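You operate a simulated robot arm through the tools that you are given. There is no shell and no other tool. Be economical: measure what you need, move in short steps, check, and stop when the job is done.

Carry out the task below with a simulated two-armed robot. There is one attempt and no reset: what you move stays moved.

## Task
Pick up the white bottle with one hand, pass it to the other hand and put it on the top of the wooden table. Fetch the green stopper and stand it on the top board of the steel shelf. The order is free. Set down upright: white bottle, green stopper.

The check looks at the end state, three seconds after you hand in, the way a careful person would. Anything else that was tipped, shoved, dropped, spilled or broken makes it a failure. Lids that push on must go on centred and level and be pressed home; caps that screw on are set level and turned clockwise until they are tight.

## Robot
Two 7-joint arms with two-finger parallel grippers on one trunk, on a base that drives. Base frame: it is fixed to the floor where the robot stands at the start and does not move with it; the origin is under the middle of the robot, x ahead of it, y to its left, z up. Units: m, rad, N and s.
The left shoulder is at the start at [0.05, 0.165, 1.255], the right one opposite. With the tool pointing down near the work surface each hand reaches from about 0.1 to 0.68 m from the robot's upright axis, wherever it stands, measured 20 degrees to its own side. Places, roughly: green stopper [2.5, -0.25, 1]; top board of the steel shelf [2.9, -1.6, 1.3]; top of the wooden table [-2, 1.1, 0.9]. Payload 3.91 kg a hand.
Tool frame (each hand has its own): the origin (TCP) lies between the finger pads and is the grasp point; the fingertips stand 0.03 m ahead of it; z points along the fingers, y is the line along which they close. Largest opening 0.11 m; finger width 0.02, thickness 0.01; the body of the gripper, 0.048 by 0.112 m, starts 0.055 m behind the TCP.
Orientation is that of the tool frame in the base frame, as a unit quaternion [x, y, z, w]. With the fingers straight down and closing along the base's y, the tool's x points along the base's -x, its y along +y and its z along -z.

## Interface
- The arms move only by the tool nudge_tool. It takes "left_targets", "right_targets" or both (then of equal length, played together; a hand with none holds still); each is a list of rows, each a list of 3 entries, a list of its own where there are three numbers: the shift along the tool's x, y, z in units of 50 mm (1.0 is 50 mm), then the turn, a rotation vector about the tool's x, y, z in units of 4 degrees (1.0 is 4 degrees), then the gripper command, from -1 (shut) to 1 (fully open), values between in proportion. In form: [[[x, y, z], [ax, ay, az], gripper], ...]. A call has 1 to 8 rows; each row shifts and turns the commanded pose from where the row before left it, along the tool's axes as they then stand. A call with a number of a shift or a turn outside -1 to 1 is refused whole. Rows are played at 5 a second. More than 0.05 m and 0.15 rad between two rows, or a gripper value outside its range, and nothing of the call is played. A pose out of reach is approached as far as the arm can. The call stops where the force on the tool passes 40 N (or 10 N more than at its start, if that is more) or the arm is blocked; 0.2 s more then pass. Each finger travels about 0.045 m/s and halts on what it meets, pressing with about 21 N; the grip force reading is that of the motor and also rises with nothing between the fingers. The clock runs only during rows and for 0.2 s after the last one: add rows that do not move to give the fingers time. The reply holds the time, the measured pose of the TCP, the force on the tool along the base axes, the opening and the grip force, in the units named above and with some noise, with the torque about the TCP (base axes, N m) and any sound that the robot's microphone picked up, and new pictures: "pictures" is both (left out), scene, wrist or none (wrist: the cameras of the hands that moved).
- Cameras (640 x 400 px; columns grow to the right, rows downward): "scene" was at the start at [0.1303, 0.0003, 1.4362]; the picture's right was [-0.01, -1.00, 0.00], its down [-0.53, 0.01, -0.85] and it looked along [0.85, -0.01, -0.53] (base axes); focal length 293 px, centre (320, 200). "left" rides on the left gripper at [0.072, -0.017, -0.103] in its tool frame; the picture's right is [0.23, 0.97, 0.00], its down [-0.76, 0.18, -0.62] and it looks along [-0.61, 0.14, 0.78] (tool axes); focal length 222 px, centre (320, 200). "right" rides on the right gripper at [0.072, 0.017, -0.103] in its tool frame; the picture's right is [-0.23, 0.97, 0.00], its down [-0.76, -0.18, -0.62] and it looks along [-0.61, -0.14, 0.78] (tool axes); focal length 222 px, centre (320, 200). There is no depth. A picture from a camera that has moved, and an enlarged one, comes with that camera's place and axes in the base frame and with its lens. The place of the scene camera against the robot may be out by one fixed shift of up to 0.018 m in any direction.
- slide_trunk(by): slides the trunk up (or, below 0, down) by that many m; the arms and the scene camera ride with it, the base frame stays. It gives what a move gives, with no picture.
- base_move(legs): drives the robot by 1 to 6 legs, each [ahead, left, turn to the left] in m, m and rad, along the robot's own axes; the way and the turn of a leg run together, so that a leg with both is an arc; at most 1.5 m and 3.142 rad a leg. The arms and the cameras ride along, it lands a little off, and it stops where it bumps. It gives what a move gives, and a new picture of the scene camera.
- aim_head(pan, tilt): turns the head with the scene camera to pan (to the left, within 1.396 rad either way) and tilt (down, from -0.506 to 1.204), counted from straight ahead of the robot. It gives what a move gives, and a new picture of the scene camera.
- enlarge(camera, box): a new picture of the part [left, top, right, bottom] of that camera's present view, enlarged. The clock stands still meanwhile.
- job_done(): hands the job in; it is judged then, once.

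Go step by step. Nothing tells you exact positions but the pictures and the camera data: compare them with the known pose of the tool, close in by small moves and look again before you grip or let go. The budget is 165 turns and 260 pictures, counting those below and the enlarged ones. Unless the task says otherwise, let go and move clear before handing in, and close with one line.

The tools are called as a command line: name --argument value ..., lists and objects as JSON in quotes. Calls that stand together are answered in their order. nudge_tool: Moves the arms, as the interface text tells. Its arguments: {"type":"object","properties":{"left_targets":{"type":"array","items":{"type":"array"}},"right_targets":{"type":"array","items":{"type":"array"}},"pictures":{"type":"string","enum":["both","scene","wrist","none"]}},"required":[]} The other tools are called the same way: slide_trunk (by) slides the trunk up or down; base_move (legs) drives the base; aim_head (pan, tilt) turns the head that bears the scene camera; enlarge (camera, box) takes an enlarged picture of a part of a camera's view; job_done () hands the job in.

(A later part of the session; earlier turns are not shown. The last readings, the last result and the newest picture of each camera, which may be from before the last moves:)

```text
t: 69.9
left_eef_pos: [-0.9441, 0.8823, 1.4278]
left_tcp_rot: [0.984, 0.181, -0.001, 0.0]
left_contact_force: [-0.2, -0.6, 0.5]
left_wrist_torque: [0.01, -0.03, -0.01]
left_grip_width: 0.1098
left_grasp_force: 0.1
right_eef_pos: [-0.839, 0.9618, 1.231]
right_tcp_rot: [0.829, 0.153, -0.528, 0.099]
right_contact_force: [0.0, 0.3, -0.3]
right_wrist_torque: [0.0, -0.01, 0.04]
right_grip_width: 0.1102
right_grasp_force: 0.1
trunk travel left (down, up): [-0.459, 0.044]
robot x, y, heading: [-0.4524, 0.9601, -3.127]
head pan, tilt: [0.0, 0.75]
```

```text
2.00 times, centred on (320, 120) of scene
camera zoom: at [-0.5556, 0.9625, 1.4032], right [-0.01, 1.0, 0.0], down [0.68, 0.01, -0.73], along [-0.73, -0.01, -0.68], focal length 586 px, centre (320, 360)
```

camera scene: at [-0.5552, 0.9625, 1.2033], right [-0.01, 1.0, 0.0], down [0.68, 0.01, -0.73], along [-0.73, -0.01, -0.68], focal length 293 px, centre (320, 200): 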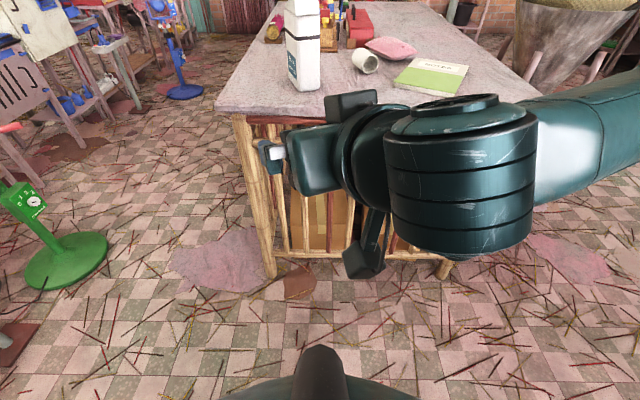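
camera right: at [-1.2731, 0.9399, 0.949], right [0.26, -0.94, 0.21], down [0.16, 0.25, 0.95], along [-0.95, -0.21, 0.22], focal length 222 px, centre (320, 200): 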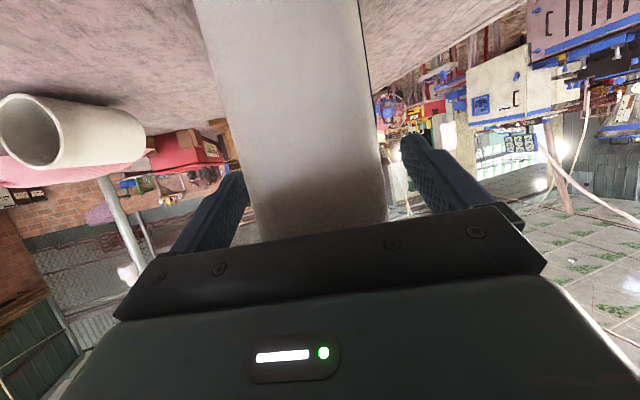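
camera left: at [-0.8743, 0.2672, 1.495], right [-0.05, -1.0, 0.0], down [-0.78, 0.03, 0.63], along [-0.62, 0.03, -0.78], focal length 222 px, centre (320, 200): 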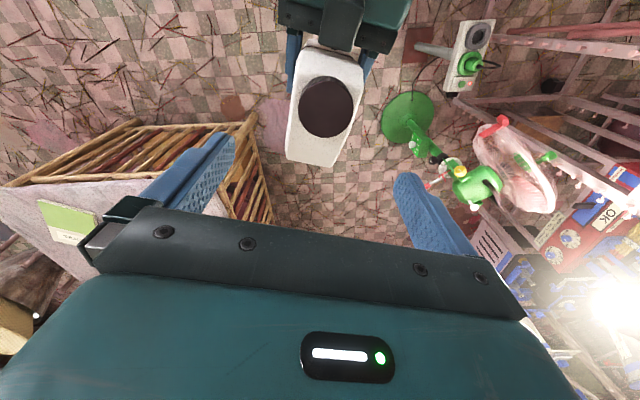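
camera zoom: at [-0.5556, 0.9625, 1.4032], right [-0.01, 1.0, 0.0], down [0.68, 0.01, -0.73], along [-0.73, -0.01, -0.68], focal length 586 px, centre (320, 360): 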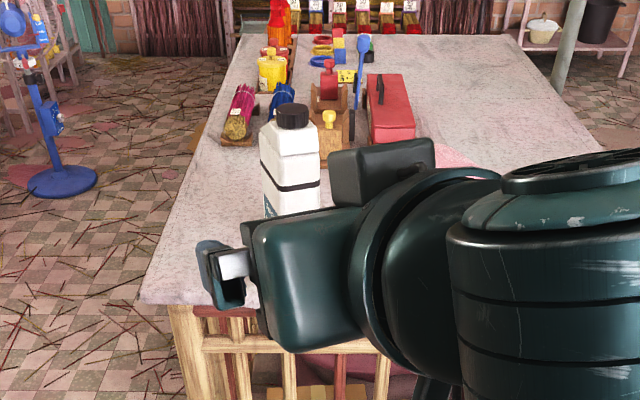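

The bottle stands upright on the wooden table, with nothing disturbed. Next is the stopper: I'll bring the right hand back to tool-down and turn around.

nudge_tool --right_targets '[[[0, -0.4, 0], [0, 1, 0], 1], [[0, -0.4, 0], [0, 1, 0], 1], [[0, -0.4, 0], [0, 1, 0], 1], [[0, -0.4, 0], [0, 1, 0], 1], [[0, -0.4, 0], [0, 1, 0], 1], [[0, -0.4, 0], [0, 1, 0], 1], [[0, -0.4, 0], [0, 1, 0], 1], [[0, -0.4, 0], [0, 1, 0], 1]]' --pictures "none"

nudge_tool --right_targets '[[[0, -0.2, 0], [0, 1, 0], 1], [[0, -0.2, 0], [0, 1, 0], 1], [[0, 0, 0], [0, 1, 0], 1], [[0, 0, 0], [0, 1, 0], 1], [[0, 0, 0], [0, 1, 0], 1], [[0, 0, 0], [0, 1, 0], 1], [[0, 0, 0], [0, 1, 0], 1], [[0, 0, 0], [0, 1, 0], 1]]' --left_targets '[[[0.5, 0.3, 0], [0, 0, 0], 1], [[0.5, 0.3, 0], [0, 0, 0], 1], [[0.5, 0.3, 0], [0, 0, 0], 1], [[0.3, 0.3, 0], [0, 0, 0], 1], [[0, 0, 0], [0, 0, 0], 0], [[0, 0, 0], [0, 0, 0], 0], [[0, 0, 0], [0, 0, 0], 0], [[0, 0, 0], [0, 0, 0], 0]]' --pictures "none"

aim_head --pan 0 --tilt 0.45

base_move --legs '[[0, 0, -2.4]]'

```text
t: 71.7
left_eef_pos: [-0.9444, 0.8832, 1.429]
left_tcp_rot: [0.983, 0.181, -0.001, -0.001]
left_contact_force: [-0.9, -0.7, -0.2]
left_wrist_torque: [0.0, -0.01, -0.01]
left_grip_width: 0.1102
left_grasp_force: 0.1
right_eef_pos: [-0.8956, 1.1138, 1.2299]
right_tcp_rot: [0.943, 0.175, -0.278, 0.054]
right_contact_force: [0.4, 0.0, 0.2]
right_wrist_torque: [0.01, 0.0, 0.01]
right_grip_width: 0.1099
right_grasp_force: 0.1
trunk travel left (down, up): [-0.459, 0.044]
robot x, y, heading: [-0.4526, 0.9619, -3.125]
head pan, tilt: [0.0, 0.75]
```

```text
t: 73.5
left_eef_pos: [-0.8397, 0.8603, 1.4272]
left_tcp_rot: [0.984, 0.181, -0.001, -0.001]
left_contact_force: [0.7, 0.9, 0.3]
left_wrist_torque: [-0.02, -0.02, -0.01]
left_grip_width: 0.055
left_grasp_force: 0.2
right_eef_pos: [-0.9032, 1.1294, 1.2299]
right_tcp_rot: [0.983, 0.183, -0.007, 0.003]
right_contact_force: [-1.0, -0.4, -0.1]
right_wrist_torque: [-0.02, 0.01, -0.02]
right_grip_width: 0.1102
right_grasp_force: 0.1
trunk travel left (down, up): [-0.459, 0.044]
robot x, y, heading: [-0.4542, 0.9658, -3.125]
head pan, tilt: [0.0, 0.75]
```

```text
t: 74.3
left_eef_pos: [-0.8395, 0.8613, 1.4267]
left_tcp_rot: [0.983, 0.181, -0.001, -0.001]
left_contact_force: [-0.3, -0.7, -0.2]
left_wrist_torque: [-0.02, 0.01, 0.04]
left_grip_width: 0.055
left_grasp_force: 0.0
right_eef_pos: [-0.9034, 1.1301, 1.2291]
right_tcp_rot: [0.983, 0.183, -0.009, 0.003]
right_contact_force: [-0.5, 0.2, -0.2]
right_wrist_torque: [0.02, 0.02, 0.01]
right_grip_width: 0.1101
right_grasp_force: 0.1
trunk travel left (down, up): [-0.459, 0.044]
robot x, y, heading: [-0.4511, 0.9607, -3.131]
head pan, tilt: [0.0, 0.45]
camera scene: at [-0.5646, 0.9624, 1.4296], right [-0.01, 1.0, 0.0], down [0.44, 0.01, -0.9], along [-0.9, -0.01, -0.44], focal length 293 px, centre (320, 200)
```

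scene: 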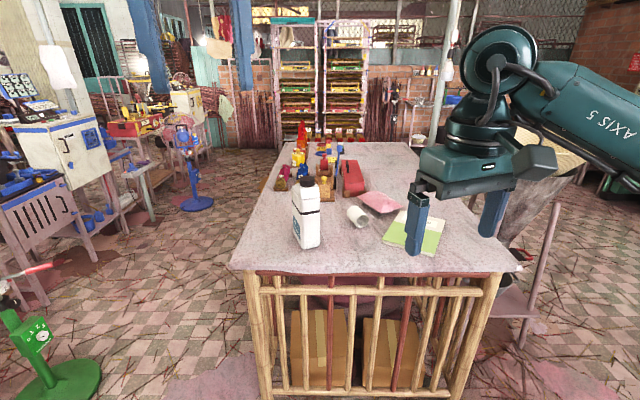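

```text
t: 80.4
left_eef_pos: [-0.2362, 1.2954, 1.4267]
left_tcp_rot: [-0.521, 0.854, 0.0, 0.001]
left_contact_force: [-0.6, 0.0, -0.2]
left_wrist_torque: [0.02, -0.01, 0.02]
left_grip_width: 0.0546
left_grasp_force: 0.0
right_eef_pos: [-0.0083, 1.1384, 1.2304]
right_tcp_rot: [-0.522, 0.853, 0.006, 0.007]
right_contact_force: [0.2, -0.5, 0.1]
right_wrist_torque: [-0.02, 0.0, 0.03]
right_grip_width: 0.11
right_grasp_force: 0.1
trunk travel left (down, up): [-0.459, 0.044]
robot x, y, heading: [-0.4554, 0.9633, 0.738]
head pan, tilt: [0.0, 0.45]
camera scene: at [-0.3542, 1.0461, 1.4296], right [0.68, -0.74, 0.0], down [-0.32, -0.29, -0.9], along [0.66, 0.61, -0.44], focal length 293 px, centre (320, 200)
```

scene: 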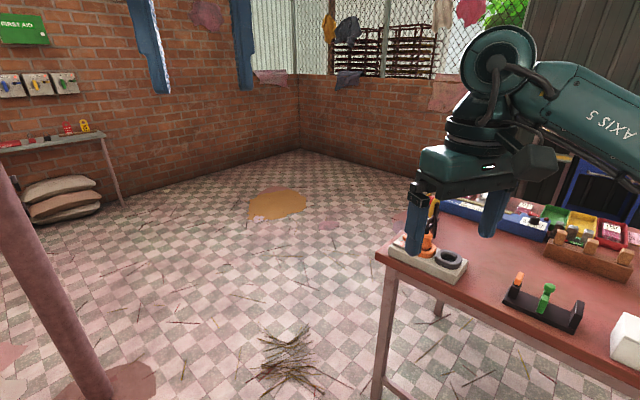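

The bench's left end is at about y = 1.41. I'll go around it by way of (0.1, 1.9), then face +x.

base_move --legs '[[0, 0, 0.303], [1.09, 0, 0], [0, 0, -1.04]]'

```text
t: 89.8
left_eef_pos: [0.4935, 1.9802, 1.4274]
left_tcp_rot: [-0.146, 0.989, 0.0, 0.0]
left_contact_force: [-0.3, 0.8, -0.1]
left_wrist_torque: [0.03, -0.02, -0.02]
left_grip_width: 0.0549
left_grasp_force: 0.0
right_eef_pos: [0.5408, 1.7078, 1.2295]
right_tcp_rot: [-0.149, 0.989, 0.003, 0.009]
right_contact_force: [-0.2, -1.0, 0.0]
right_wrist_torque: [0.01, -0.02, 0.01]
right_grip_width: 0.1101
right_grasp_force: 0.2
trunk travel left (down, up): [-0.459, 0.044]
robot x, y, heading: [0.0988, 1.9103, -0.057]
head pan, tilt: [0.0, 0.45]
camera scene: at [0.2352, 1.9005, 1.4296], right [-0.06, -1.0, 0.0], down [-0.43, 0.02, -0.9], along [0.9, -0.05, -0.44], focal length 293 px, centre (320, 200)
```

scene: 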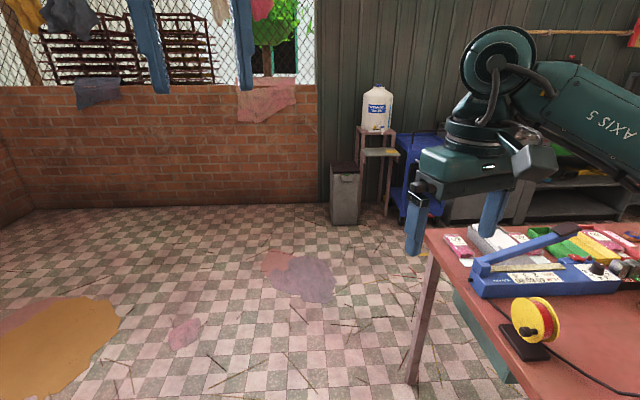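

The corridor behind the bench is open (bench far edge at 1.1, counter beyond 2.2). I'll drive to x ≈ 1.6 and then strafe right along it.

base_move --legs '[[0, 0, 0.057], [1.48, 0, 0]]'

aim_head --pan -0.9 --tilt 0.35

```text
t: 97.5
left_eef_pos: [1.9647, 1.9848, 1.4279]
left_tcp_rot: [-0.166, 0.986, -0.001, 0.0]
left_contact_force: [-0.1, -0.5, -0.2]
left_wrist_torque: [0.03, -0.01, -0.02]
left_grip_width: 0.055
left_grasp_force: 0.0
right_eef_pos: [2.0217, 1.7145, 1.2297]
right_tcp_rot: [-0.167, 0.986, 0.002, 0.008]
right_contact_force: [0.0, 0.2, -0.1]
right_wrist_torque: [0.01, -0.03, -0.02]
right_grip_width: 0.1101
right_grasp_force: 0.0
trunk travel left (down, up): [-0.459, 0.044]
robot x, y, heading: [1.5736, 1.8938, -0.016]
head pan, tilt: [0.0, 0.45]
camera scene: at [1.7101, 1.8944, 1.4296], right [-0.02, -1.0, 0.0], down [-0.44, 0.01, -0.9], along [0.9, -0.02, -0.44], focal length 293 px, centre (320, 200)
```

scene: 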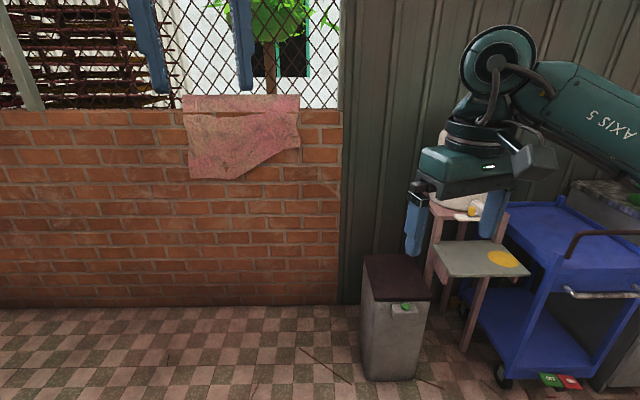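

```text
t: 98.7
left_eef_pos: [1.9649, 1.9852, 1.4274]
left_tcp_rot: [-0.166, 0.986, 0.0, 0.001]
left_contact_force: [1.1, -0.1, -0.5]
left_wrist_torque: [-0.01, 0.03, 0.0]
left_grip_width: 0.0548
left_grasp_force: 0.1
right_eef_pos: [2.0217, 1.7139, 1.2296]
right_tcp_rot: [-0.168, 0.986, 0.001, 0.009]
right_contact_force: [-0.1, 0.7, -0.4]
right_wrist_torque: [0.0, 0.0, 0.03]
right_grip_width: 0.1101
right_grasp_force: 0.0
trunk travel left (down, up): [-0.459, 0.044]
robot x, y, heading: [1.5754, 1.8953, -0.022]
head pan, tilt: [-0.901, 0.351]
camera scene: at [1.6747, 1.8221, 1.4388], right [-0.79, -0.61, 0.0], down [-0.21, 0.27, -0.94], along [0.57, -0.75, -0.34], focal length 293 px, centre (320, 200)
```

scene: 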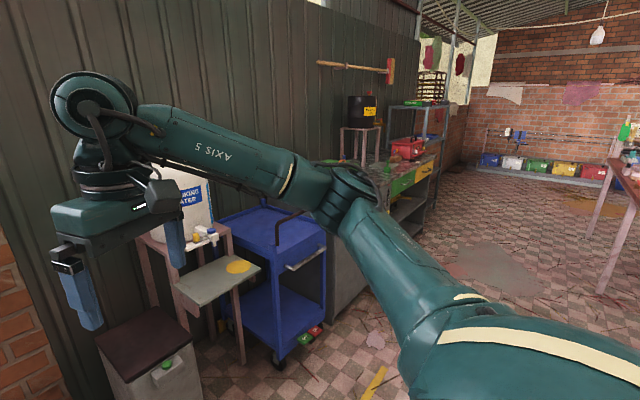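

base_move --legs '[[0, 0, 0.02], [0, -1.0, 0], [0, -0.9, 0]]'

aim_head --pan -0.1 --tilt 0.5

```text
t: 108.5
left_eef_pos: [1.9778, 0.1081, 1.4272]
left_tcp_rot: [-0.193, 0.981, -0.001, 0.002]
left_contact_force: [0.8, -0.1, -0.7]
left_wrist_torque: [0.01, -0.02, 0.01]
left_grip_width: 0.0552
left_grasp_force: 0.1
right_eef_pos: [2.0467, -0.1576, 1.2296]
right_tcp_rot: [-0.194, 0.981, 0.003, 0.008]
right_contact_force: [0.0, 1.0, -0.4]
right_wrist_torque: [0.02, 0.0, 0.02]
right_grip_width: 0.11
right_grasp_force: 0.0
trunk travel left (down, up): [-0.459, 0.044]
robot x, y, heading: [1.5963, 0.0001, 0.033]
head pan, tilt: [-0.901, 0.351]
camera scene: at [1.6965, -0.0701, 1.4388], right [-0.76, -0.65, 0.0], down [-0.22, 0.26, -0.94], along [0.61, -0.71, -0.34], focal length 293 px, centre (320, 200)
```

scene: 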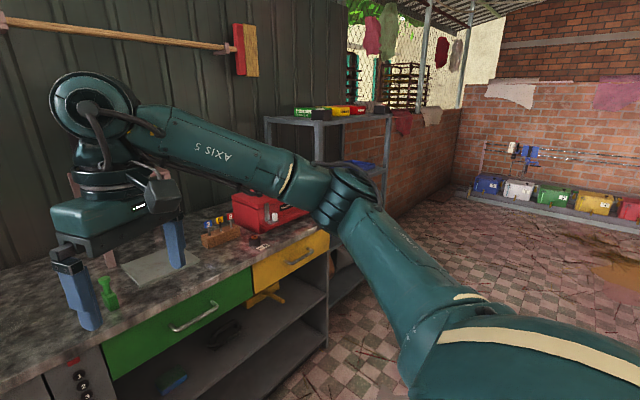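

```text
t: 109.7
left_eef_pos: [1.9784, 0.1092, 1.4279]
left_tcp_rot: [-0.193, 0.981, -0.001, 0.001]
left_contact_force: [0.1, 0.6, -0.1]
left_wrist_torque: [0.0, 0.01, 0.01]
left_grip_width: 0.0549
left_grasp_force: 0.0
right_eef_pos: [2.0479, -0.16, 1.2295]
right_tcp_rot: [-0.193, 0.981, 0.002, 0.008]
right_contact_force: [0.4, -0.3, -0.2]
right_wrist_torque: [-0.01, -0.02, -0.01]
right_grip_width: 0.1103
right_grasp_force: 0.1
trunk travel left (down, up): [-0.459, 0.044]
robot x, y, heading: [1.5948, 0.0005, 0.034]
head pan, tilt: [-0.099, 0.499]
camera scene: at [1.7269, -0.0049, 1.4252], right [-0.06, -1.0, 0.0], down [-0.48, 0.03, -0.88], along [0.88, -0.06, -0.48], focal length 293 px, centre (320, 200)
```

scene: 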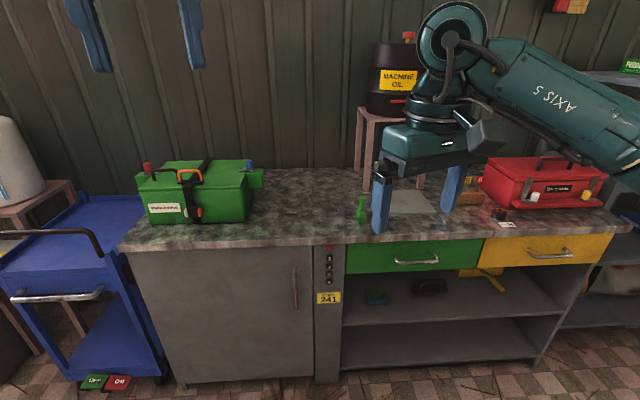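

The green stopper stands on the counter at about (2.46, -0.19). I'll zoom on it and drive closer.

enlarge --camera "scene" --box '[320, 170, 420, 250]'

base_move --legs '[[0, 0, -0.034], [0.3, 0, 0]]'

enlarge --camera "right" --box '[0, 0, 640, 400]'

```text
5.00 times, centred on (370, 210) of scene
camera zoom: at [1.7269, -0.0049, 1.4252], right [-0.06, -1.0, 0.0], down [-0.48, 0.03, -0.88], along [0.88, -0.06, -0.48], focal length 1466 px, centre (70, 150)
```

zoom: 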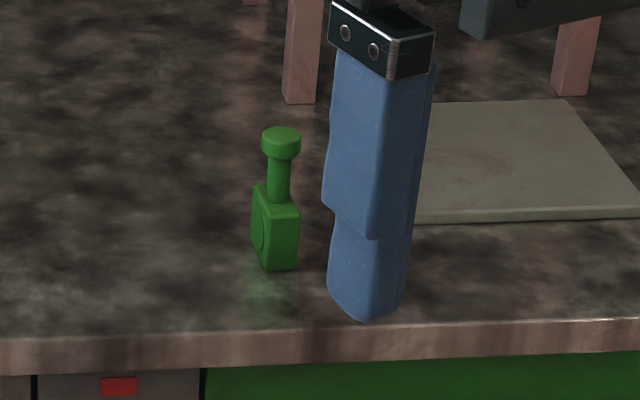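

```text
t: 112.2
left_eef_pos: [2.2991, 0.0923, 1.4269]
left_tcp_rot: [-0.173, 0.985, -0.001, 0.001]
left_contact_force: [0.7, 0.4, -0.2]
left_wrist_torque: [-0.04, 0.01, 0.02]
left_grip_width: 0.0553
left_grasp_force: 0.1
right_eef_pos: [2.3576, -0.1768, 1.2303]
right_tcp_rot: [-0.173, 0.985, 0.003, 0.009]
right_contact_force: [0.7, 0.5, 0.1]
right_wrist_torque: [-0.01, 0.0, 0.02]
right_grip_width: 0.1102
right_grasp_force: 0.1
trunk travel left (down, up): [-0.459, 0.044]
robot x, y, heading: [1.9109, -0.0009, -0.004]
head pan, tilt: [-0.099, 0.499]
camera scene: at [2.0432, -0.0103, 1.4251], right [-0.1, -0.99, 0.0], down [-0.48, 0.05, -0.88], along [0.87, -0.09, -0.48], focal length 293 px, centre (320, 200)
```

scene: 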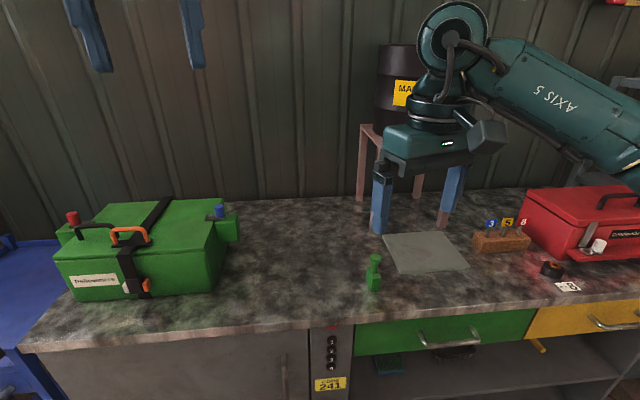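

```text
1.00 times, centred on (320, 200) of right
camera zoom: at [2.2827, -0.1879, 1.3317], right [-0.12, 0.99, 0.01], down [0.77, 0.09, 0.64], along [0.63, 0.08, -0.77], focal length 222 px, centre (320, 200)
```

zoom: 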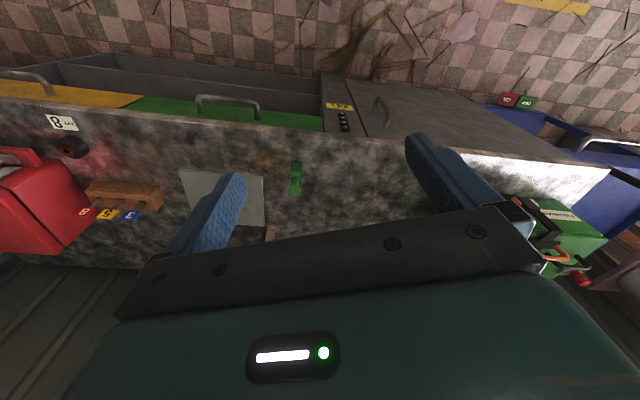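

Triangulated: stopper about (2.58, -0.207), counter top about z 0.84. I'll drive 12 cm closer and look with the right wrist camera.

base_move --legs '[[0.12, 0, 0]]'

enlarge --camera "right" --box '[220, 110, 380, 220]'

enlarge --camera "scene" --box '[330, 240, 450, 340]'

```text
t: 113.4
left_eef_pos: [2.4147, 0.0897, 1.4284]
left_tcp_rot: [-0.17, 0.985, -0.001, 0.001]
left_contact_force: [0.0, 0.2, 0.1]
left_wrist_torque: [-0.01, 0.05, 0.0]
left_grip_width: 0.0548
left_grasp_force: 0.1
right_eef_pos: [2.474, -0.181, 1.2298]
right_tcp_rot: [-0.171, 0.985, 0.004, 0.009]
right_contact_force: [0.0, -0.1, -0.4]
right_wrist_torque: [0.0, 0.03, -0.01]
right_grip_width: 0.11
right_grasp_force: 0.0
trunk travel left (down, up): [-0.459, 0.044]
robot x, y, heading: [2.0296, -0.0011, -0.01]
head pan, tilt: [-0.099, 0.499]
camera scene: at [2.16, -0.0119, 1.4251], right [-0.11, -0.99, 0.0], down [-0.48, 0.05, -0.88], along [0.87, -0.1, -0.48], focal length 293 px, centre (320, 200)
```

scene: 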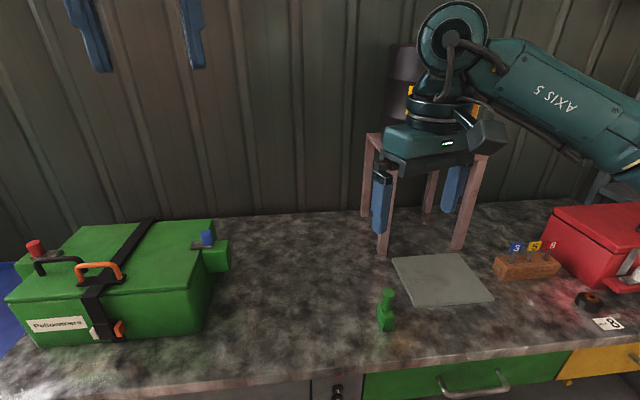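

```text
3.64 times, centred on (300, 165) of right
camera zoom: at [2.3984, -0.1911, 1.3317], right [-0.11, 0.99, 0.01], down [0.77, 0.08, 0.64], along [0.63, 0.08, -0.77], focal length 808 px, centre (393, 327)
```

zoom: 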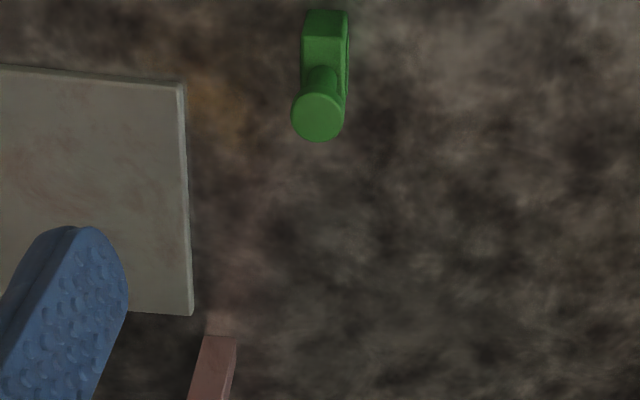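

```text
4.00 times, centred on (390, 290) of scene
camera zoom: at [2.16, -0.0119, 1.4251], right [-0.11, -0.99, 0.0], down [-0.48, 0.05, -0.88], along [0.87, -0.1, -0.48], focal length 1173 px, centre (40, -160)
```

zoom: 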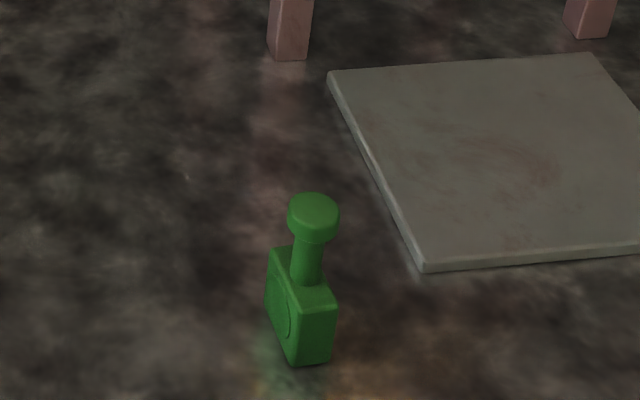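

The stopper (block base, stem and knob) is at (2.586, -0.206), knob top at z ≈ 0.935, block aligned with the axes. I'll turn the right hand to yaw 0, part-open it, and move above the stopper.

nudge_tool --right_targets '[[[0, 0, 0], [0, 0, 0.97], 0.4], [[0, 0, 0], [0, 0, 0.97], 0.4], [[0, 0, 0], [0, 0, 0.97], 0.4], [[0, 0, 0], [0, 0, 0.97], 0.4], [[0, 0, 0], [0, 0, 0.97], 0.4], [[-0.7, -0.17, 0.6], [0, 0, 0], 0.3], [[-0.7, -0.17, 0.6], [0, 0, 0], 0.3], [[-0.7, -0.17, 0.6], [0, 0, 0], 0.3]]' --pictures "wrist"

enlarge --camera "right" --box '[220, 60, 420, 220]'

```text
t: 115.2
left_eef_pos: [2.4161, 0.0887, 1.4271]
left_tcp_rot: [-0.17, 0.985, 0.0, 0.001]
left_contact_force: [-0.3, -0.5, 0.1]
left_wrist_torque: [-0.03, 0.03, -0.01]
left_grip_width: 0.0547
left_grasp_force: 0.1
right_eef_pos: [2.5779, -0.2024, 1.1378]
right_tcp_rot: [-0.003, 1.0, 0.004, 0.008]
right_contact_force: [0.7, 0.2, -0.2]
right_wrist_torque: [0.01, 0.0, 0.03]
right_grip_width: 0.0715
right_grasp_force: 0.0
trunk travel left (down, up): [-0.459, 0.044]
robot x, y, heading: [2.0292, -0.0032, -0.011]
head pan, tilt: [-0.099, 0.499]
camera right: at [2.5036, -0.1877, 1.2404], right [0.22, 0.97, 0.01], down [0.75, -0.18, 0.63], along [0.62, -0.13, -0.77], focal length 222 px, centre (320, 200)
```

right: 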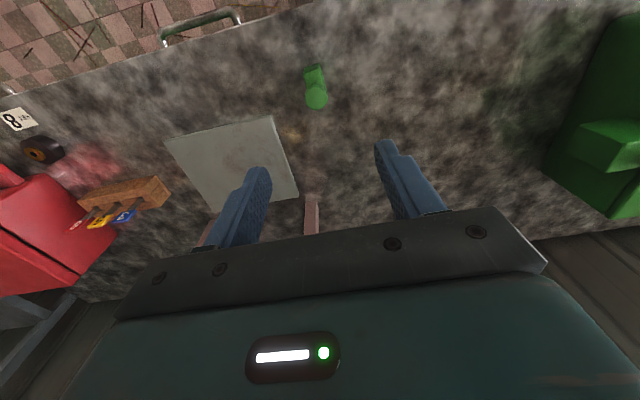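

```text
2.50 times, centred on (320, 140) of right
camera zoom: at [2.5036, -0.1877, 1.2404], right [0.22, 0.97, 0.01], down [0.75, -0.18, 0.63], along [0.62, -0.13, -0.77], focal length 555 px, centre (320, 350)
```

zoom: 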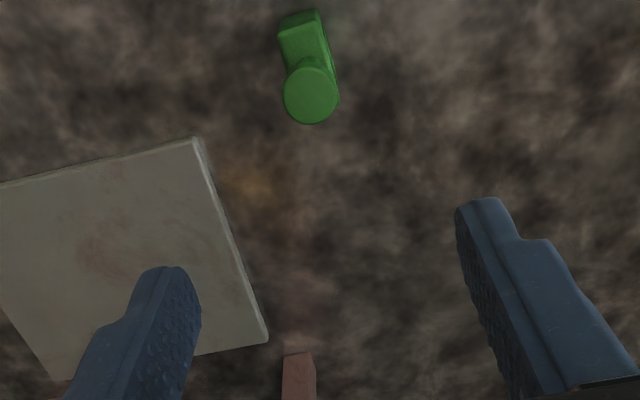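

Knob confirmed at (2.583, -0.206). I'll descend centred over it, first to about z = 0.96.

nudge_tool --right_targets '[[[-0.12, -0.065, 0.8], [0, 0, 0], 0.3], [[0, 0, 0.9], [0, 0, 0], 0.3], [[0, 0, 0.9], [0, 0, 0], 0.3], [[0, 0, 0.7], [0, 0, 0], 0.3], [[0, 0, 0], [0, 0, 0], 0.3]]' --pictures "both"

```text
t: 116.4
left_eef_pos: [2.4148, 0.0889, 1.4286]
left_tcp_rot: [-0.17, 0.985, -0.001, 0.001]
left_contact_force: [1.2, -0.4, -0.1]
left_wrist_torque: [0.01, 0.0, -0.03]
left_grip_width: 0.0549
left_grasp_force: 0.1
right_eef_pos: [2.5877, -0.2065, 0.9753]
right_tcp_rot: [-0.002, 1.0, 0.004, 0.009]
right_contact_force: [0.2, -0.8, 0.2]
right_wrist_torque: [0.0, -0.02, 0.03]
right_grip_width: 0.0714
right_grasp_force: 0.1
trunk travel left (down, up): [-0.459, 0.044]
robot x, y, heading: [2.0297, 0.0002, -0.01]
head pan, tilt: [-0.099, 0.499]
camera scene: at [2.1592, -0.0119, 1.4252], right [-0.11, -0.99, 0.0], down [-0.48, 0.05, -0.88], along [0.87, -0.1, -0.48], focal length 293 px, centre (320, 200)
camera right: at [2.5137, -0.1915, 1.0778], right [0.22, 0.97, 0.01], down [0.75, -0.18, 0.63], along [0.62, -0.13, -0.77], focal length 222 px, centre (320, 200)
```

scene: 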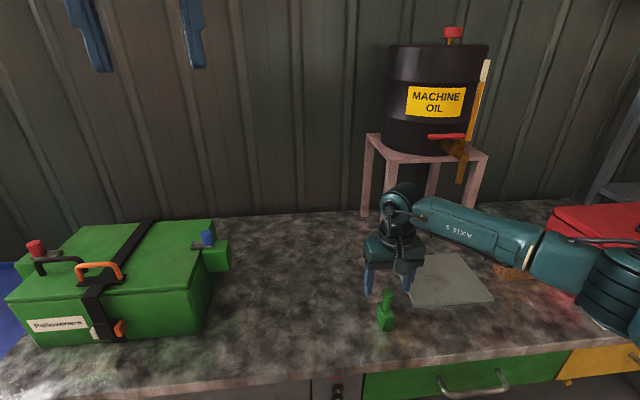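
right: 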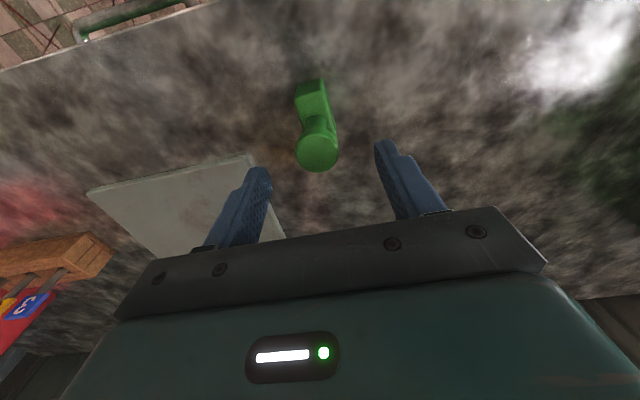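

The knob lies centred between the fingers. Descending to TCP z ≈ 0.890, then closing.

nudge_tool --right_targets '[[[0.03, -0.03, 0.6], [0, 0, 0], 0.3], [[0, 0, 0.6], [0, 0, 0], 0.3], [[0, 0, 0.48], [0, 0, 0], 0.3], [[0, 0, 0], [0, 0, 0], 0.3]]' --pictures "both"

enlarge --camera "scene" --box '[330, 200, 470, 350]'

```text
t: 117.5
left_eef_pos: [2.4122, 0.0898, 1.4272]
left_tcp_rot: [-0.169, 0.986, 0.0, 0.002]
left_contact_force: [0.6, 0.1, 0.0]
left_wrist_torque: [0.05, 0.03, 0.01]
left_grip_width: 0.055
left_grasp_force: 0.2
right_eef_pos: [2.5919, -0.2073, 0.9011]
right_tcp_rot: [-0.002, 1.0, 0.007, 0.016]
right_contact_force: [-6.6, -0.6, 18.6]
right_wrist_torque: [0.01, 0.1, 0.04]
right_grip_width: 0.0718
right_grasp_force: 0.1
trunk travel left (down, up): [-0.459, 0.044]
robot x, y, heading: [2.0244, -0.0043, -0.017]
head pan, tilt: [-0.099, 0.499]
stopped in row 4 (right hand): the force on the tool passed its limit (the readings are from after the stop); the commanded pose is now the measured one
camera scene: at [2.1577, -0.0117, 1.4253], right [-0.11, -0.99, 0.0], down [-0.47, 0.05, -0.88], along [0.87, -0.1, -0.48], focal length 293 px, centre (320, 200)
camera right: at [2.5164, -0.1927, 1.0023], right [0.22, 0.97, 0.02], down [0.74, -0.18, 0.65], along [0.63, -0.13, -0.76], focal length 222 px, centre (320, 200)
```

scene: 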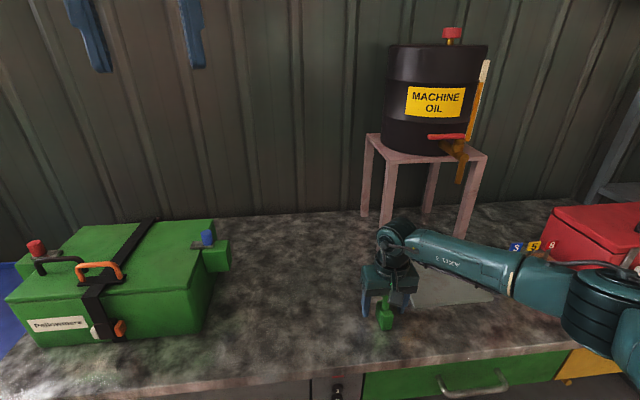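
right: 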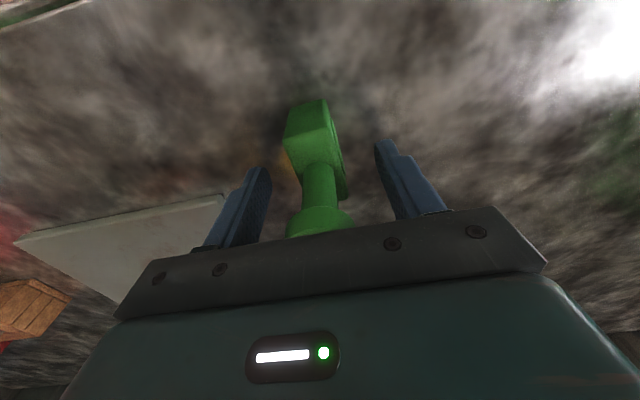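

```text
2.67 times, centred on (400, 275) of scene
camera zoom: at [2.1577, -0.0117, 1.4253], right [-0.11, -0.99, 0.0], down [-0.47, 0.05, -0.88], along [0.87, -0.1, -0.48], focal length 782 px, centre (107, 0)
```

zoom: 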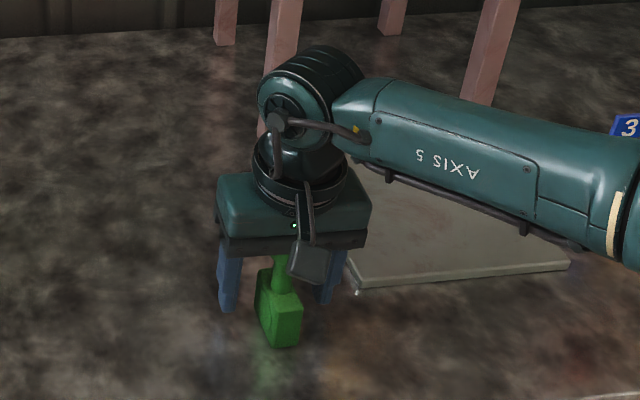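

The palm just touched the knob. I'll rise 7 mm, level out the slight tilt, and close.

nudge_tool --right_targets '[[[0, 0, -0.14], [0, 0.3, 0], 0.3], [[0, 0, 0], [0, 0.1, 0], 0.3], [[0, 0, 0], [0, 0, 0], 0.3]]' --pictures "wrist"

```text
t: 118.3
left_eef_pos: [2.4154, 0.0892, 1.4267]
left_tcp_rot: [-0.169, 0.986, -0.001, 0.001]
left_contact_force: [0.0, 0.1, 0.1]
left_wrist_torque: [0.03, 0.01, -0.02]
left_grip_width: 0.055
left_grasp_force: 0.0
right_eef_pos: [2.591, -0.2082, 0.9041]
right_tcp_rot: [-0.001, 1.0, 0.006, -0.001]
right_contact_force: [0.6, -0.6, -0.8]
right_wrist_torque: [-0.05, 0.0, -0.02]
right_grip_width: 0.0714
right_grasp_force: 0.0
trunk travel left (down, up): [-0.459, 0.044]
robot x, y, heading: [2.0265, -0.0038, -0.006]
head pan, tilt: [-0.099, 0.499]
camera right: at [2.5194, -0.1932, 1.0069], right [0.22, 0.97, 0.01], down [0.76, -0.18, 0.62], along [0.61, -0.13, -0.78], focal length 222 px, centre (320, 200)
```

right: 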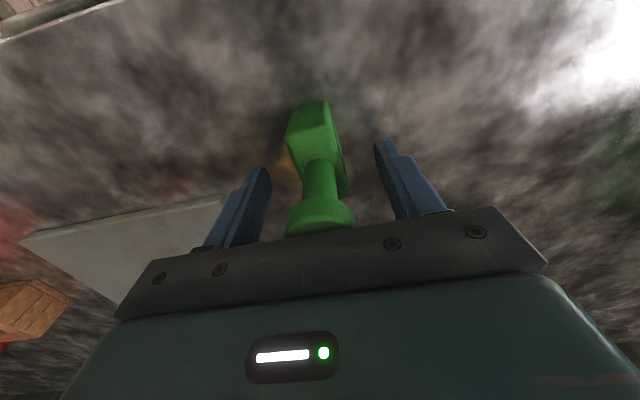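

nudge_tool --right_targets '[[[0, 0, 0], [0, 0, 0], 0], [[0, 0, 0], [0, 0, 0], -0.4], [[0, 0, 0], [0, 0, 0], -1], [[0, 0, 0], [0, 0, 0], -1], [[0, 0, 0], [0, 0, 0], -1], [[0, 0, 0], [0, 0, 0], -1]]' --pictures "wrist"

enlarge --camera "scene" --box '[330, 200, 640, 380]'

```text
t: 119.7
left_eef_pos: [2.414, 0.0891, 1.4285]
left_tcp_rot: [-0.17, 0.986, -0.001, 0.0]
left_contact_force: [0.9, -0.3, -0.2]
left_wrist_torque: [0.0, -0.02, 0.03]
left_grip_width: 0.055
left_grasp_force: 0.0
right_eef_pos: [2.5913, -0.2075, 0.9041]
right_tcp_rot: [-0.002, 1.0, 0.006, 0.0]
right_contact_force: [0.0, 0.9, -0.3]
right_wrist_torque: [-0.02, -0.02, 0.05]
right_grip_width: 0.0241
right_grasp_force: 20.8
trunk travel left (down, up): [-0.459, 0.044]
robot x, y, heading: [2.0253, -0.004, -0.01]
head pan, tilt: [-0.099, 0.499]
camera right: at [2.5194, -0.1929, 1.0074], right [0.22, 0.97, 0.01], down [0.76, -0.18, 0.62], along [0.61, -0.13, -0.78], focal length 222 px, centre (320, 200)
```

right: 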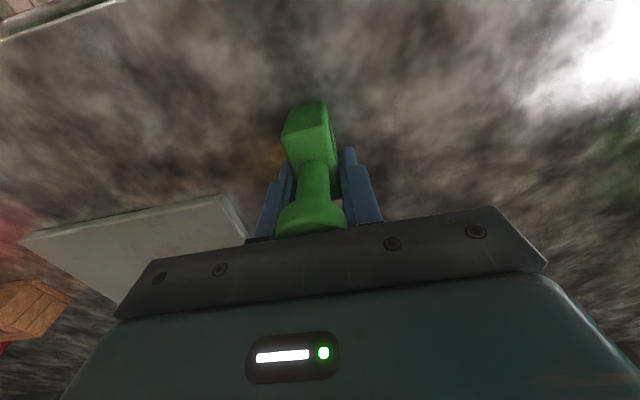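

```text
2.06 times, centred on (485, 290) of scene
camera zoom: at [2.1592, -0.012, 1.4252], right [-0.11, -0.99, 0.0], down [-0.48, 0.05, -0.88], along [0.87, -0.1, -0.48], focal length 605 px, centre (-21, 14)
```

zoom: 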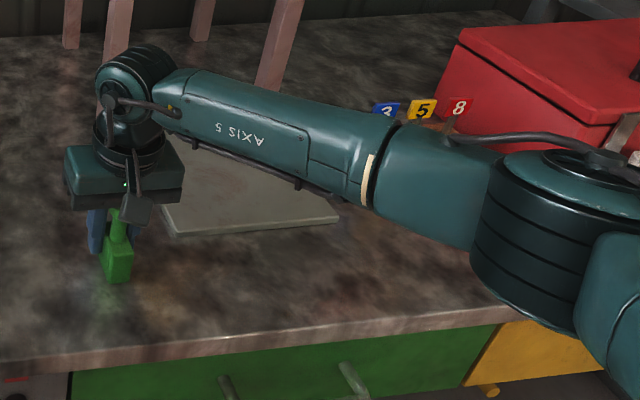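

Gripped at 24 mm on the block. Lifting straight up.

nudge_tool --right_targets '[[[0, 0, -0.3], [0, 0, 0], -1], [[0, 0, -0.6], [0, 0, 0], -1], [[0, 0, -0.9], [0, 0, 0], -1], [[0, 0, -0.9], [0, 0, 0], -1], [[0, 0, -0.9], [0, 0, 0], -1], [[0.3, 0, -0.9], [0, 0, 0], -1], [[0.4, 0, -0.9], [0, 0, 0], -1], [[0.4, 0, -0.9], [0, 0, 0], -1]]' --pictures "both"

```text
t: 121.5
left_eef_pos: [2.4135, 0.0891, 1.4275]
left_tcp_rot: [-0.169, 0.986, -0.002, 0.002]
left_contact_force: [0.0, 0.0, -0.8]
left_wrist_torque: [0.0, -0.02, -0.01]
left_grip_width: 0.0549
left_grasp_force: 0.0
right_eef_pos: [2.5337, -0.2094, 1.2176]
right_tcp_rot: [-0.002, 1.0, 0.006, 0.0]
right_contact_force: [-0.5, -0.3, 0.0]
right_wrist_torque: [0.01, 0.01, 0.0]
right_grip_width: 0.0244
right_grasp_force: 20.9
trunk travel left (down, up): [-0.459, 0.044]
robot x, y, heading: [2.0289, -0.0042, -0.007]
head pan, tilt: [-0.099, 0.499]
camera scene: at [2.1584, -0.0118, 1.4252], right [-0.11, -0.99, 0.0], down [-0.48, 0.05, -0.88], along [0.87, -0.1, -0.48], focal length 293 px, centre (320, 200)
camera right: at [2.4623, -0.1957, 1.3213], right [0.22, 0.97, 0.01], down [0.76, -0.18, 0.62], along [0.61, -0.13, -0.78], focal length 222 px, centre (320, 200)
```

scene: 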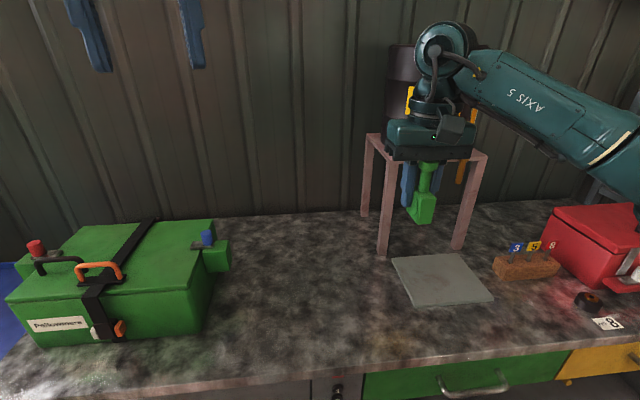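
right: 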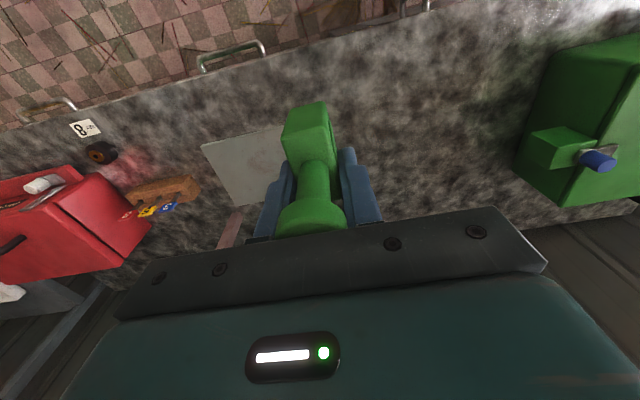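

The stopper is held. I'll back out, strafe right toward the steel shelf and look at it.

base_move --legs '[[-0.42, 0, 0], [0, -1.1, 0]]'

aim_head --pan -0.35 --tilt 0.15

```text
t: 129.3
left_eef_pos: [1.9731, -1.0163, 1.4268]
left_tcp_rot: [-0.158, 0.987, -0.001, 0.001]
left_contact_force: [0.1, 1.0, 0.1]
left_wrist_torque: [0.03, 0.0, 0.01]
left_grip_width: 0.055
left_grasp_force: 0.1
right_eef_pos: [2.0893, -1.3193, 1.2158]
right_tcp_rot: [0.009, 1.0, 0.007, 0.0]
right_contact_force: [0.5, -0.4, -0.7]
right_wrist_torque: [-0.01, 0.0, -0.02]
right_grip_width: 0.0241
right_grasp_force: 20.9
trunk travel left (down, up): [-0.459, 0.044]
robot x, y, heading: [1.5815, -1.1006, -0.036]
head pan, tilt: [-0.099, 0.499]
camera scene: at [1.7164, -1.1122, 1.4252], right [-0.13, -0.99, 0.0], down [-0.47, 0.06, -0.88], along [0.87, -0.12, -0.48], focal length 293 px, centre (320, 200)
```

scene: 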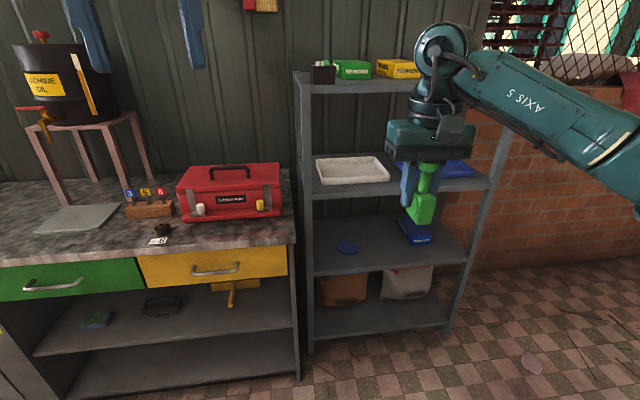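

```text
t: 130.1
left_eef_pos: [1.974, -1.0172, 1.4277]
left_tcp_rot: [-0.157, 0.988, -0.001, 0.001]
left_contact_force: [0.5, 0.2, 0.1]
left_wrist_torque: [0.0, 0.01, 0.03]
left_grip_width: 0.0551
left_grasp_force: 0.0
right_eef_pos: [2.089, -1.3187, 1.2169]
right_tcp_rot: [0.009, 1.0, 0.006, 0.0]
right_contact_force: [-0.1, -0.2, -1.3]
right_wrist_torque: [0.03, -0.03, -0.01]
right_grip_width: 0.0241
right_grasp_force: 21.3
trunk travel left (down, up): [-0.459, 0.044]
robot x, y, heading: [1.5861, -1.1013, -0.037]
head pan, tilt: [-0.351, 0.15]
camera scene: at [1.7122, -1.1347, 1.4575], right [-0.37, -0.93, 0.0], down [-0.14, 0.06, -0.99], along [0.92, -0.37, -0.15], focal length 293 px, centre (320, 200)
```

scene: 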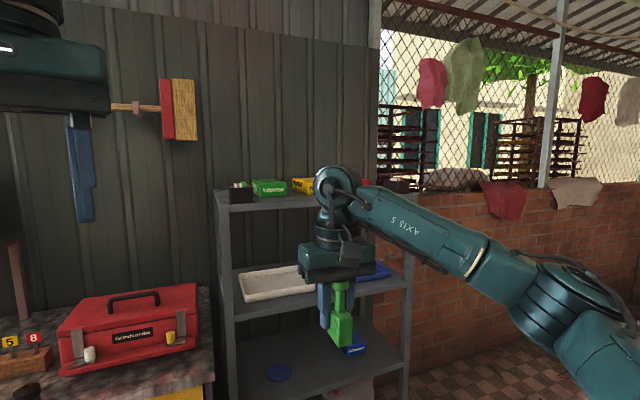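

The shelf's top board is at z ≈ 1.27, front at x ≈ 2.66, y from -1.2 to -1.95, with small boxes on it. I'll raise the trunk, lower the right hand out of view, and look for a free spot.

slide_trunk --by 0.04

nudge_tool --right_targets '[[[0.3, -0.5, 0.8], [0, 0, 0], -1], [[0.3, -0.5, 0.8], [0, 0, 0], -1], [[0.3, -0.5, 0.8], [0, 0, 0], -1], [[0.3, -0.5, 0.8], [0, 0, 0], -1], [[0, 0, 0.9], [0, 0, 0], -1], [[0, 0, 0.9], [0, 0, 0], -1]]' --pictures "scene"

enlarge --camera "scene" --box '[200, 150, 440, 300]'

```text
t: 130.9
left_eef_pos: [1.9746, -1.0162, 1.4672]
left_tcp_rot: [-0.158, 0.987, 0.0, 0.001]
left_contact_force: [-0.5, 0.3, -0.5]
left_wrist_torque: [-0.01, 0.02, 0.01]
left_grip_width: 0.055
left_grasp_force: 0.2
right_eef_pos: [2.0881, -1.3195, 1.2567]
right_tcp_rot: [0.009, 1.0, 0.007, -0.001]
right_contact_force: [-0.1, -0.6, -0.4]
right_wrist_torque: [0.0, -0.02, 0.03]
right_grip_width: 0.0241
right_grasp_force: 21.1
trunk travel left (down, up): [-0.499, 0.004]
robot x, y, heading: [1.5843, -1.0989, -0.034]
head pan, tilt: [-0.351, 0.15]
```

```text
t: 132.3
left_eef_pos: [1.9749, -1.0167, 1.4676]
left_tcp_rot: [-0.157, 0.988, 0.0, 0.002]
left_contact_force: [-0.3, -0.2, -0.2]
left_wrist_torque: [0.04, 0.01, 0.01]
left_grip_width: 0.0545
left_grasp_force: 0.0
right_eef_pos: [2.0271, -1.419, 1.004]
right_tcp_rot: [0.01, 1.0, 0.006, 0.0]
right_contact_force: [-0.1, 0.6, -1.0]
right_wrist_torque: [-0.04, 0.0, -0.02]
right_grip_width: 0.024
right_grasp_force: 20.7
trunk travel left (down, up): [-0.499, 0.004]
robot x, y, heading: [1.5905, -1.1019, -0.031]
head pan, tilt: [-0.351, 0.15]
camera scene: at [1.7122, -1.1352, 1.4976], right [-0.38, -0.93, 0.0], down [-0.14, 0.06, -0.99], along [0.92, -0.37, -0.15], focal length 293 px, centre (320, 200)
```

scene: 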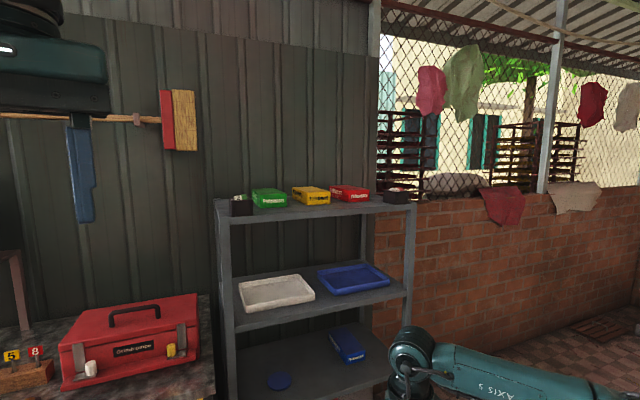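

```text
2.67 times, centred on (320, 225) of scene
camera zoom: at [1.7122, -1.1352, 1.4976], right [-0.38, -0.93, 0.0], down [-0.14, 0.06, -0.99], along [0.92, -0.37, -0.15], focal length 782 px, centre (320, 133)
```

zoom: 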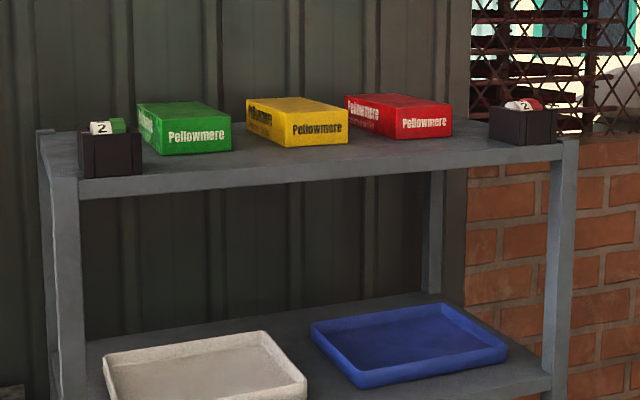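

A free strip about 15 cm deep lies in front of the boxes (x 2.65-2.80), board top at z ≈ 1.285. I'll aim for (2.72, -1.55). First I raise the right hand well above board height.

nudge_tool --right_targets '[[[0, 0.25, -0.95], [0, 0, 0], -1], [[0, 0.25, -0.95], [0, 0, 0], -1], [[0, 0.25, -0.95], [0, 0, 0], -1], [[0, 0.25, -0.95], [0, 0, 0], -1], [[0, 0.25, -0.95], [0, 0, 0], -1], [[0, 0.25, -0.95], [0, 0, 0], -1], [[0, 0.25, -0.95], [0, 0, 0], -1], [[0, 0.25, -0.95], [0, 0, 0], -1]]' --pictures "none"

nudge_tool --right_targets '[[[0, 0, -0.7], [0, 0, 0], -1], [[0, 0, -0.7], [0, 0, 0], -1], [[0, 0, 0], [0, 0, 0], -1]]' --pictures "both"

```text
t: 134.1
left_eef_pos: [1.9731, -1.015, 1.4674]
left_tcp_rot: [-0.158, 0.987, -0.002, 0.001]
left_contact_force: [0.4, -0.3, -0.8]
left_wrist_torque: [-0.02, -0.01, 0.0]
left_grip_width: 0.0549
left_grasp_force: 0.0
right_eef_pos: [2.0256, -1.3172, 1.3845]
right_tcp_rot: [0.01, 1.0, 0.007, 0.0]
right_contact_force: [-0.5, 0.9, 0.0]
right_wrist_torque: [-0.03, -0.04, 0.04]
right_grip_width: 0.0243
right_grasp_force: 21.0
trunk travel left (down, up): [-0.499, 0.004]
robot x, y, heading: [1.5894, -1.0998, -0.036]
head pan, tilt: [-0.351, 0.15]
```

```text
t: 134.9
left_eef_pos: [1.9751, -1.0171, 1.4677]
left_tcp_rot: [-0.158, 0.987, 0.0, 0.001]
left_contact_force: [0.6, -0.6, -0.5]
left_wrist_torque: [0.02, -0.03, -0.02]
left_grip_width: 0.0551
left_grasp_force: 0.0
right_eef_pos: [2.0254, -1.3205, 1.4546]
right_tcp_rot: [0.01, 1.0, 0.007, -0.001]
right_contact_force: [0.0, -0.7, -0.6]
right_wrist_torque: [0.03, 0.02, -0.04]
right_grip_width: 0.0239
right_grasp_force: 21.0
trunk travel left (down, up): [-0.499, 0.004]
robot x, y, heading: [1.5842, -1.1017, -0.033]
head pan, tilt: [-0.351, 0.15]
camera scene: at [1.7126, -1.1354, 1.4975], right [-0.38, -0.93, 0.0], down [-0.14, 0.06, -0.99], along [0.92, -0.37, -0.15], focal length 293 px, centre (320, 200)
camera right: at [1.9544, -1.3054, 1.558], right [0.25, 0.97, 0.01], down [0.76, -0.2, 0.62], along [0.6, -0.14, -0.78], focal length 222 px, centre (320, 200)
```

scene: 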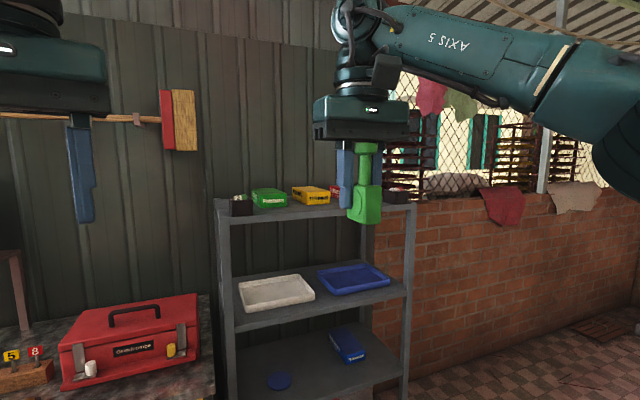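
right: 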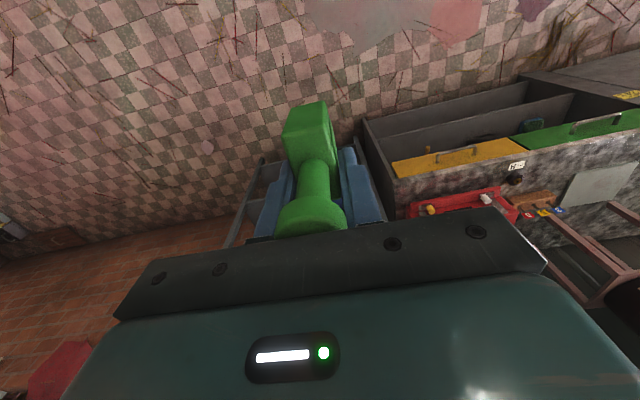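

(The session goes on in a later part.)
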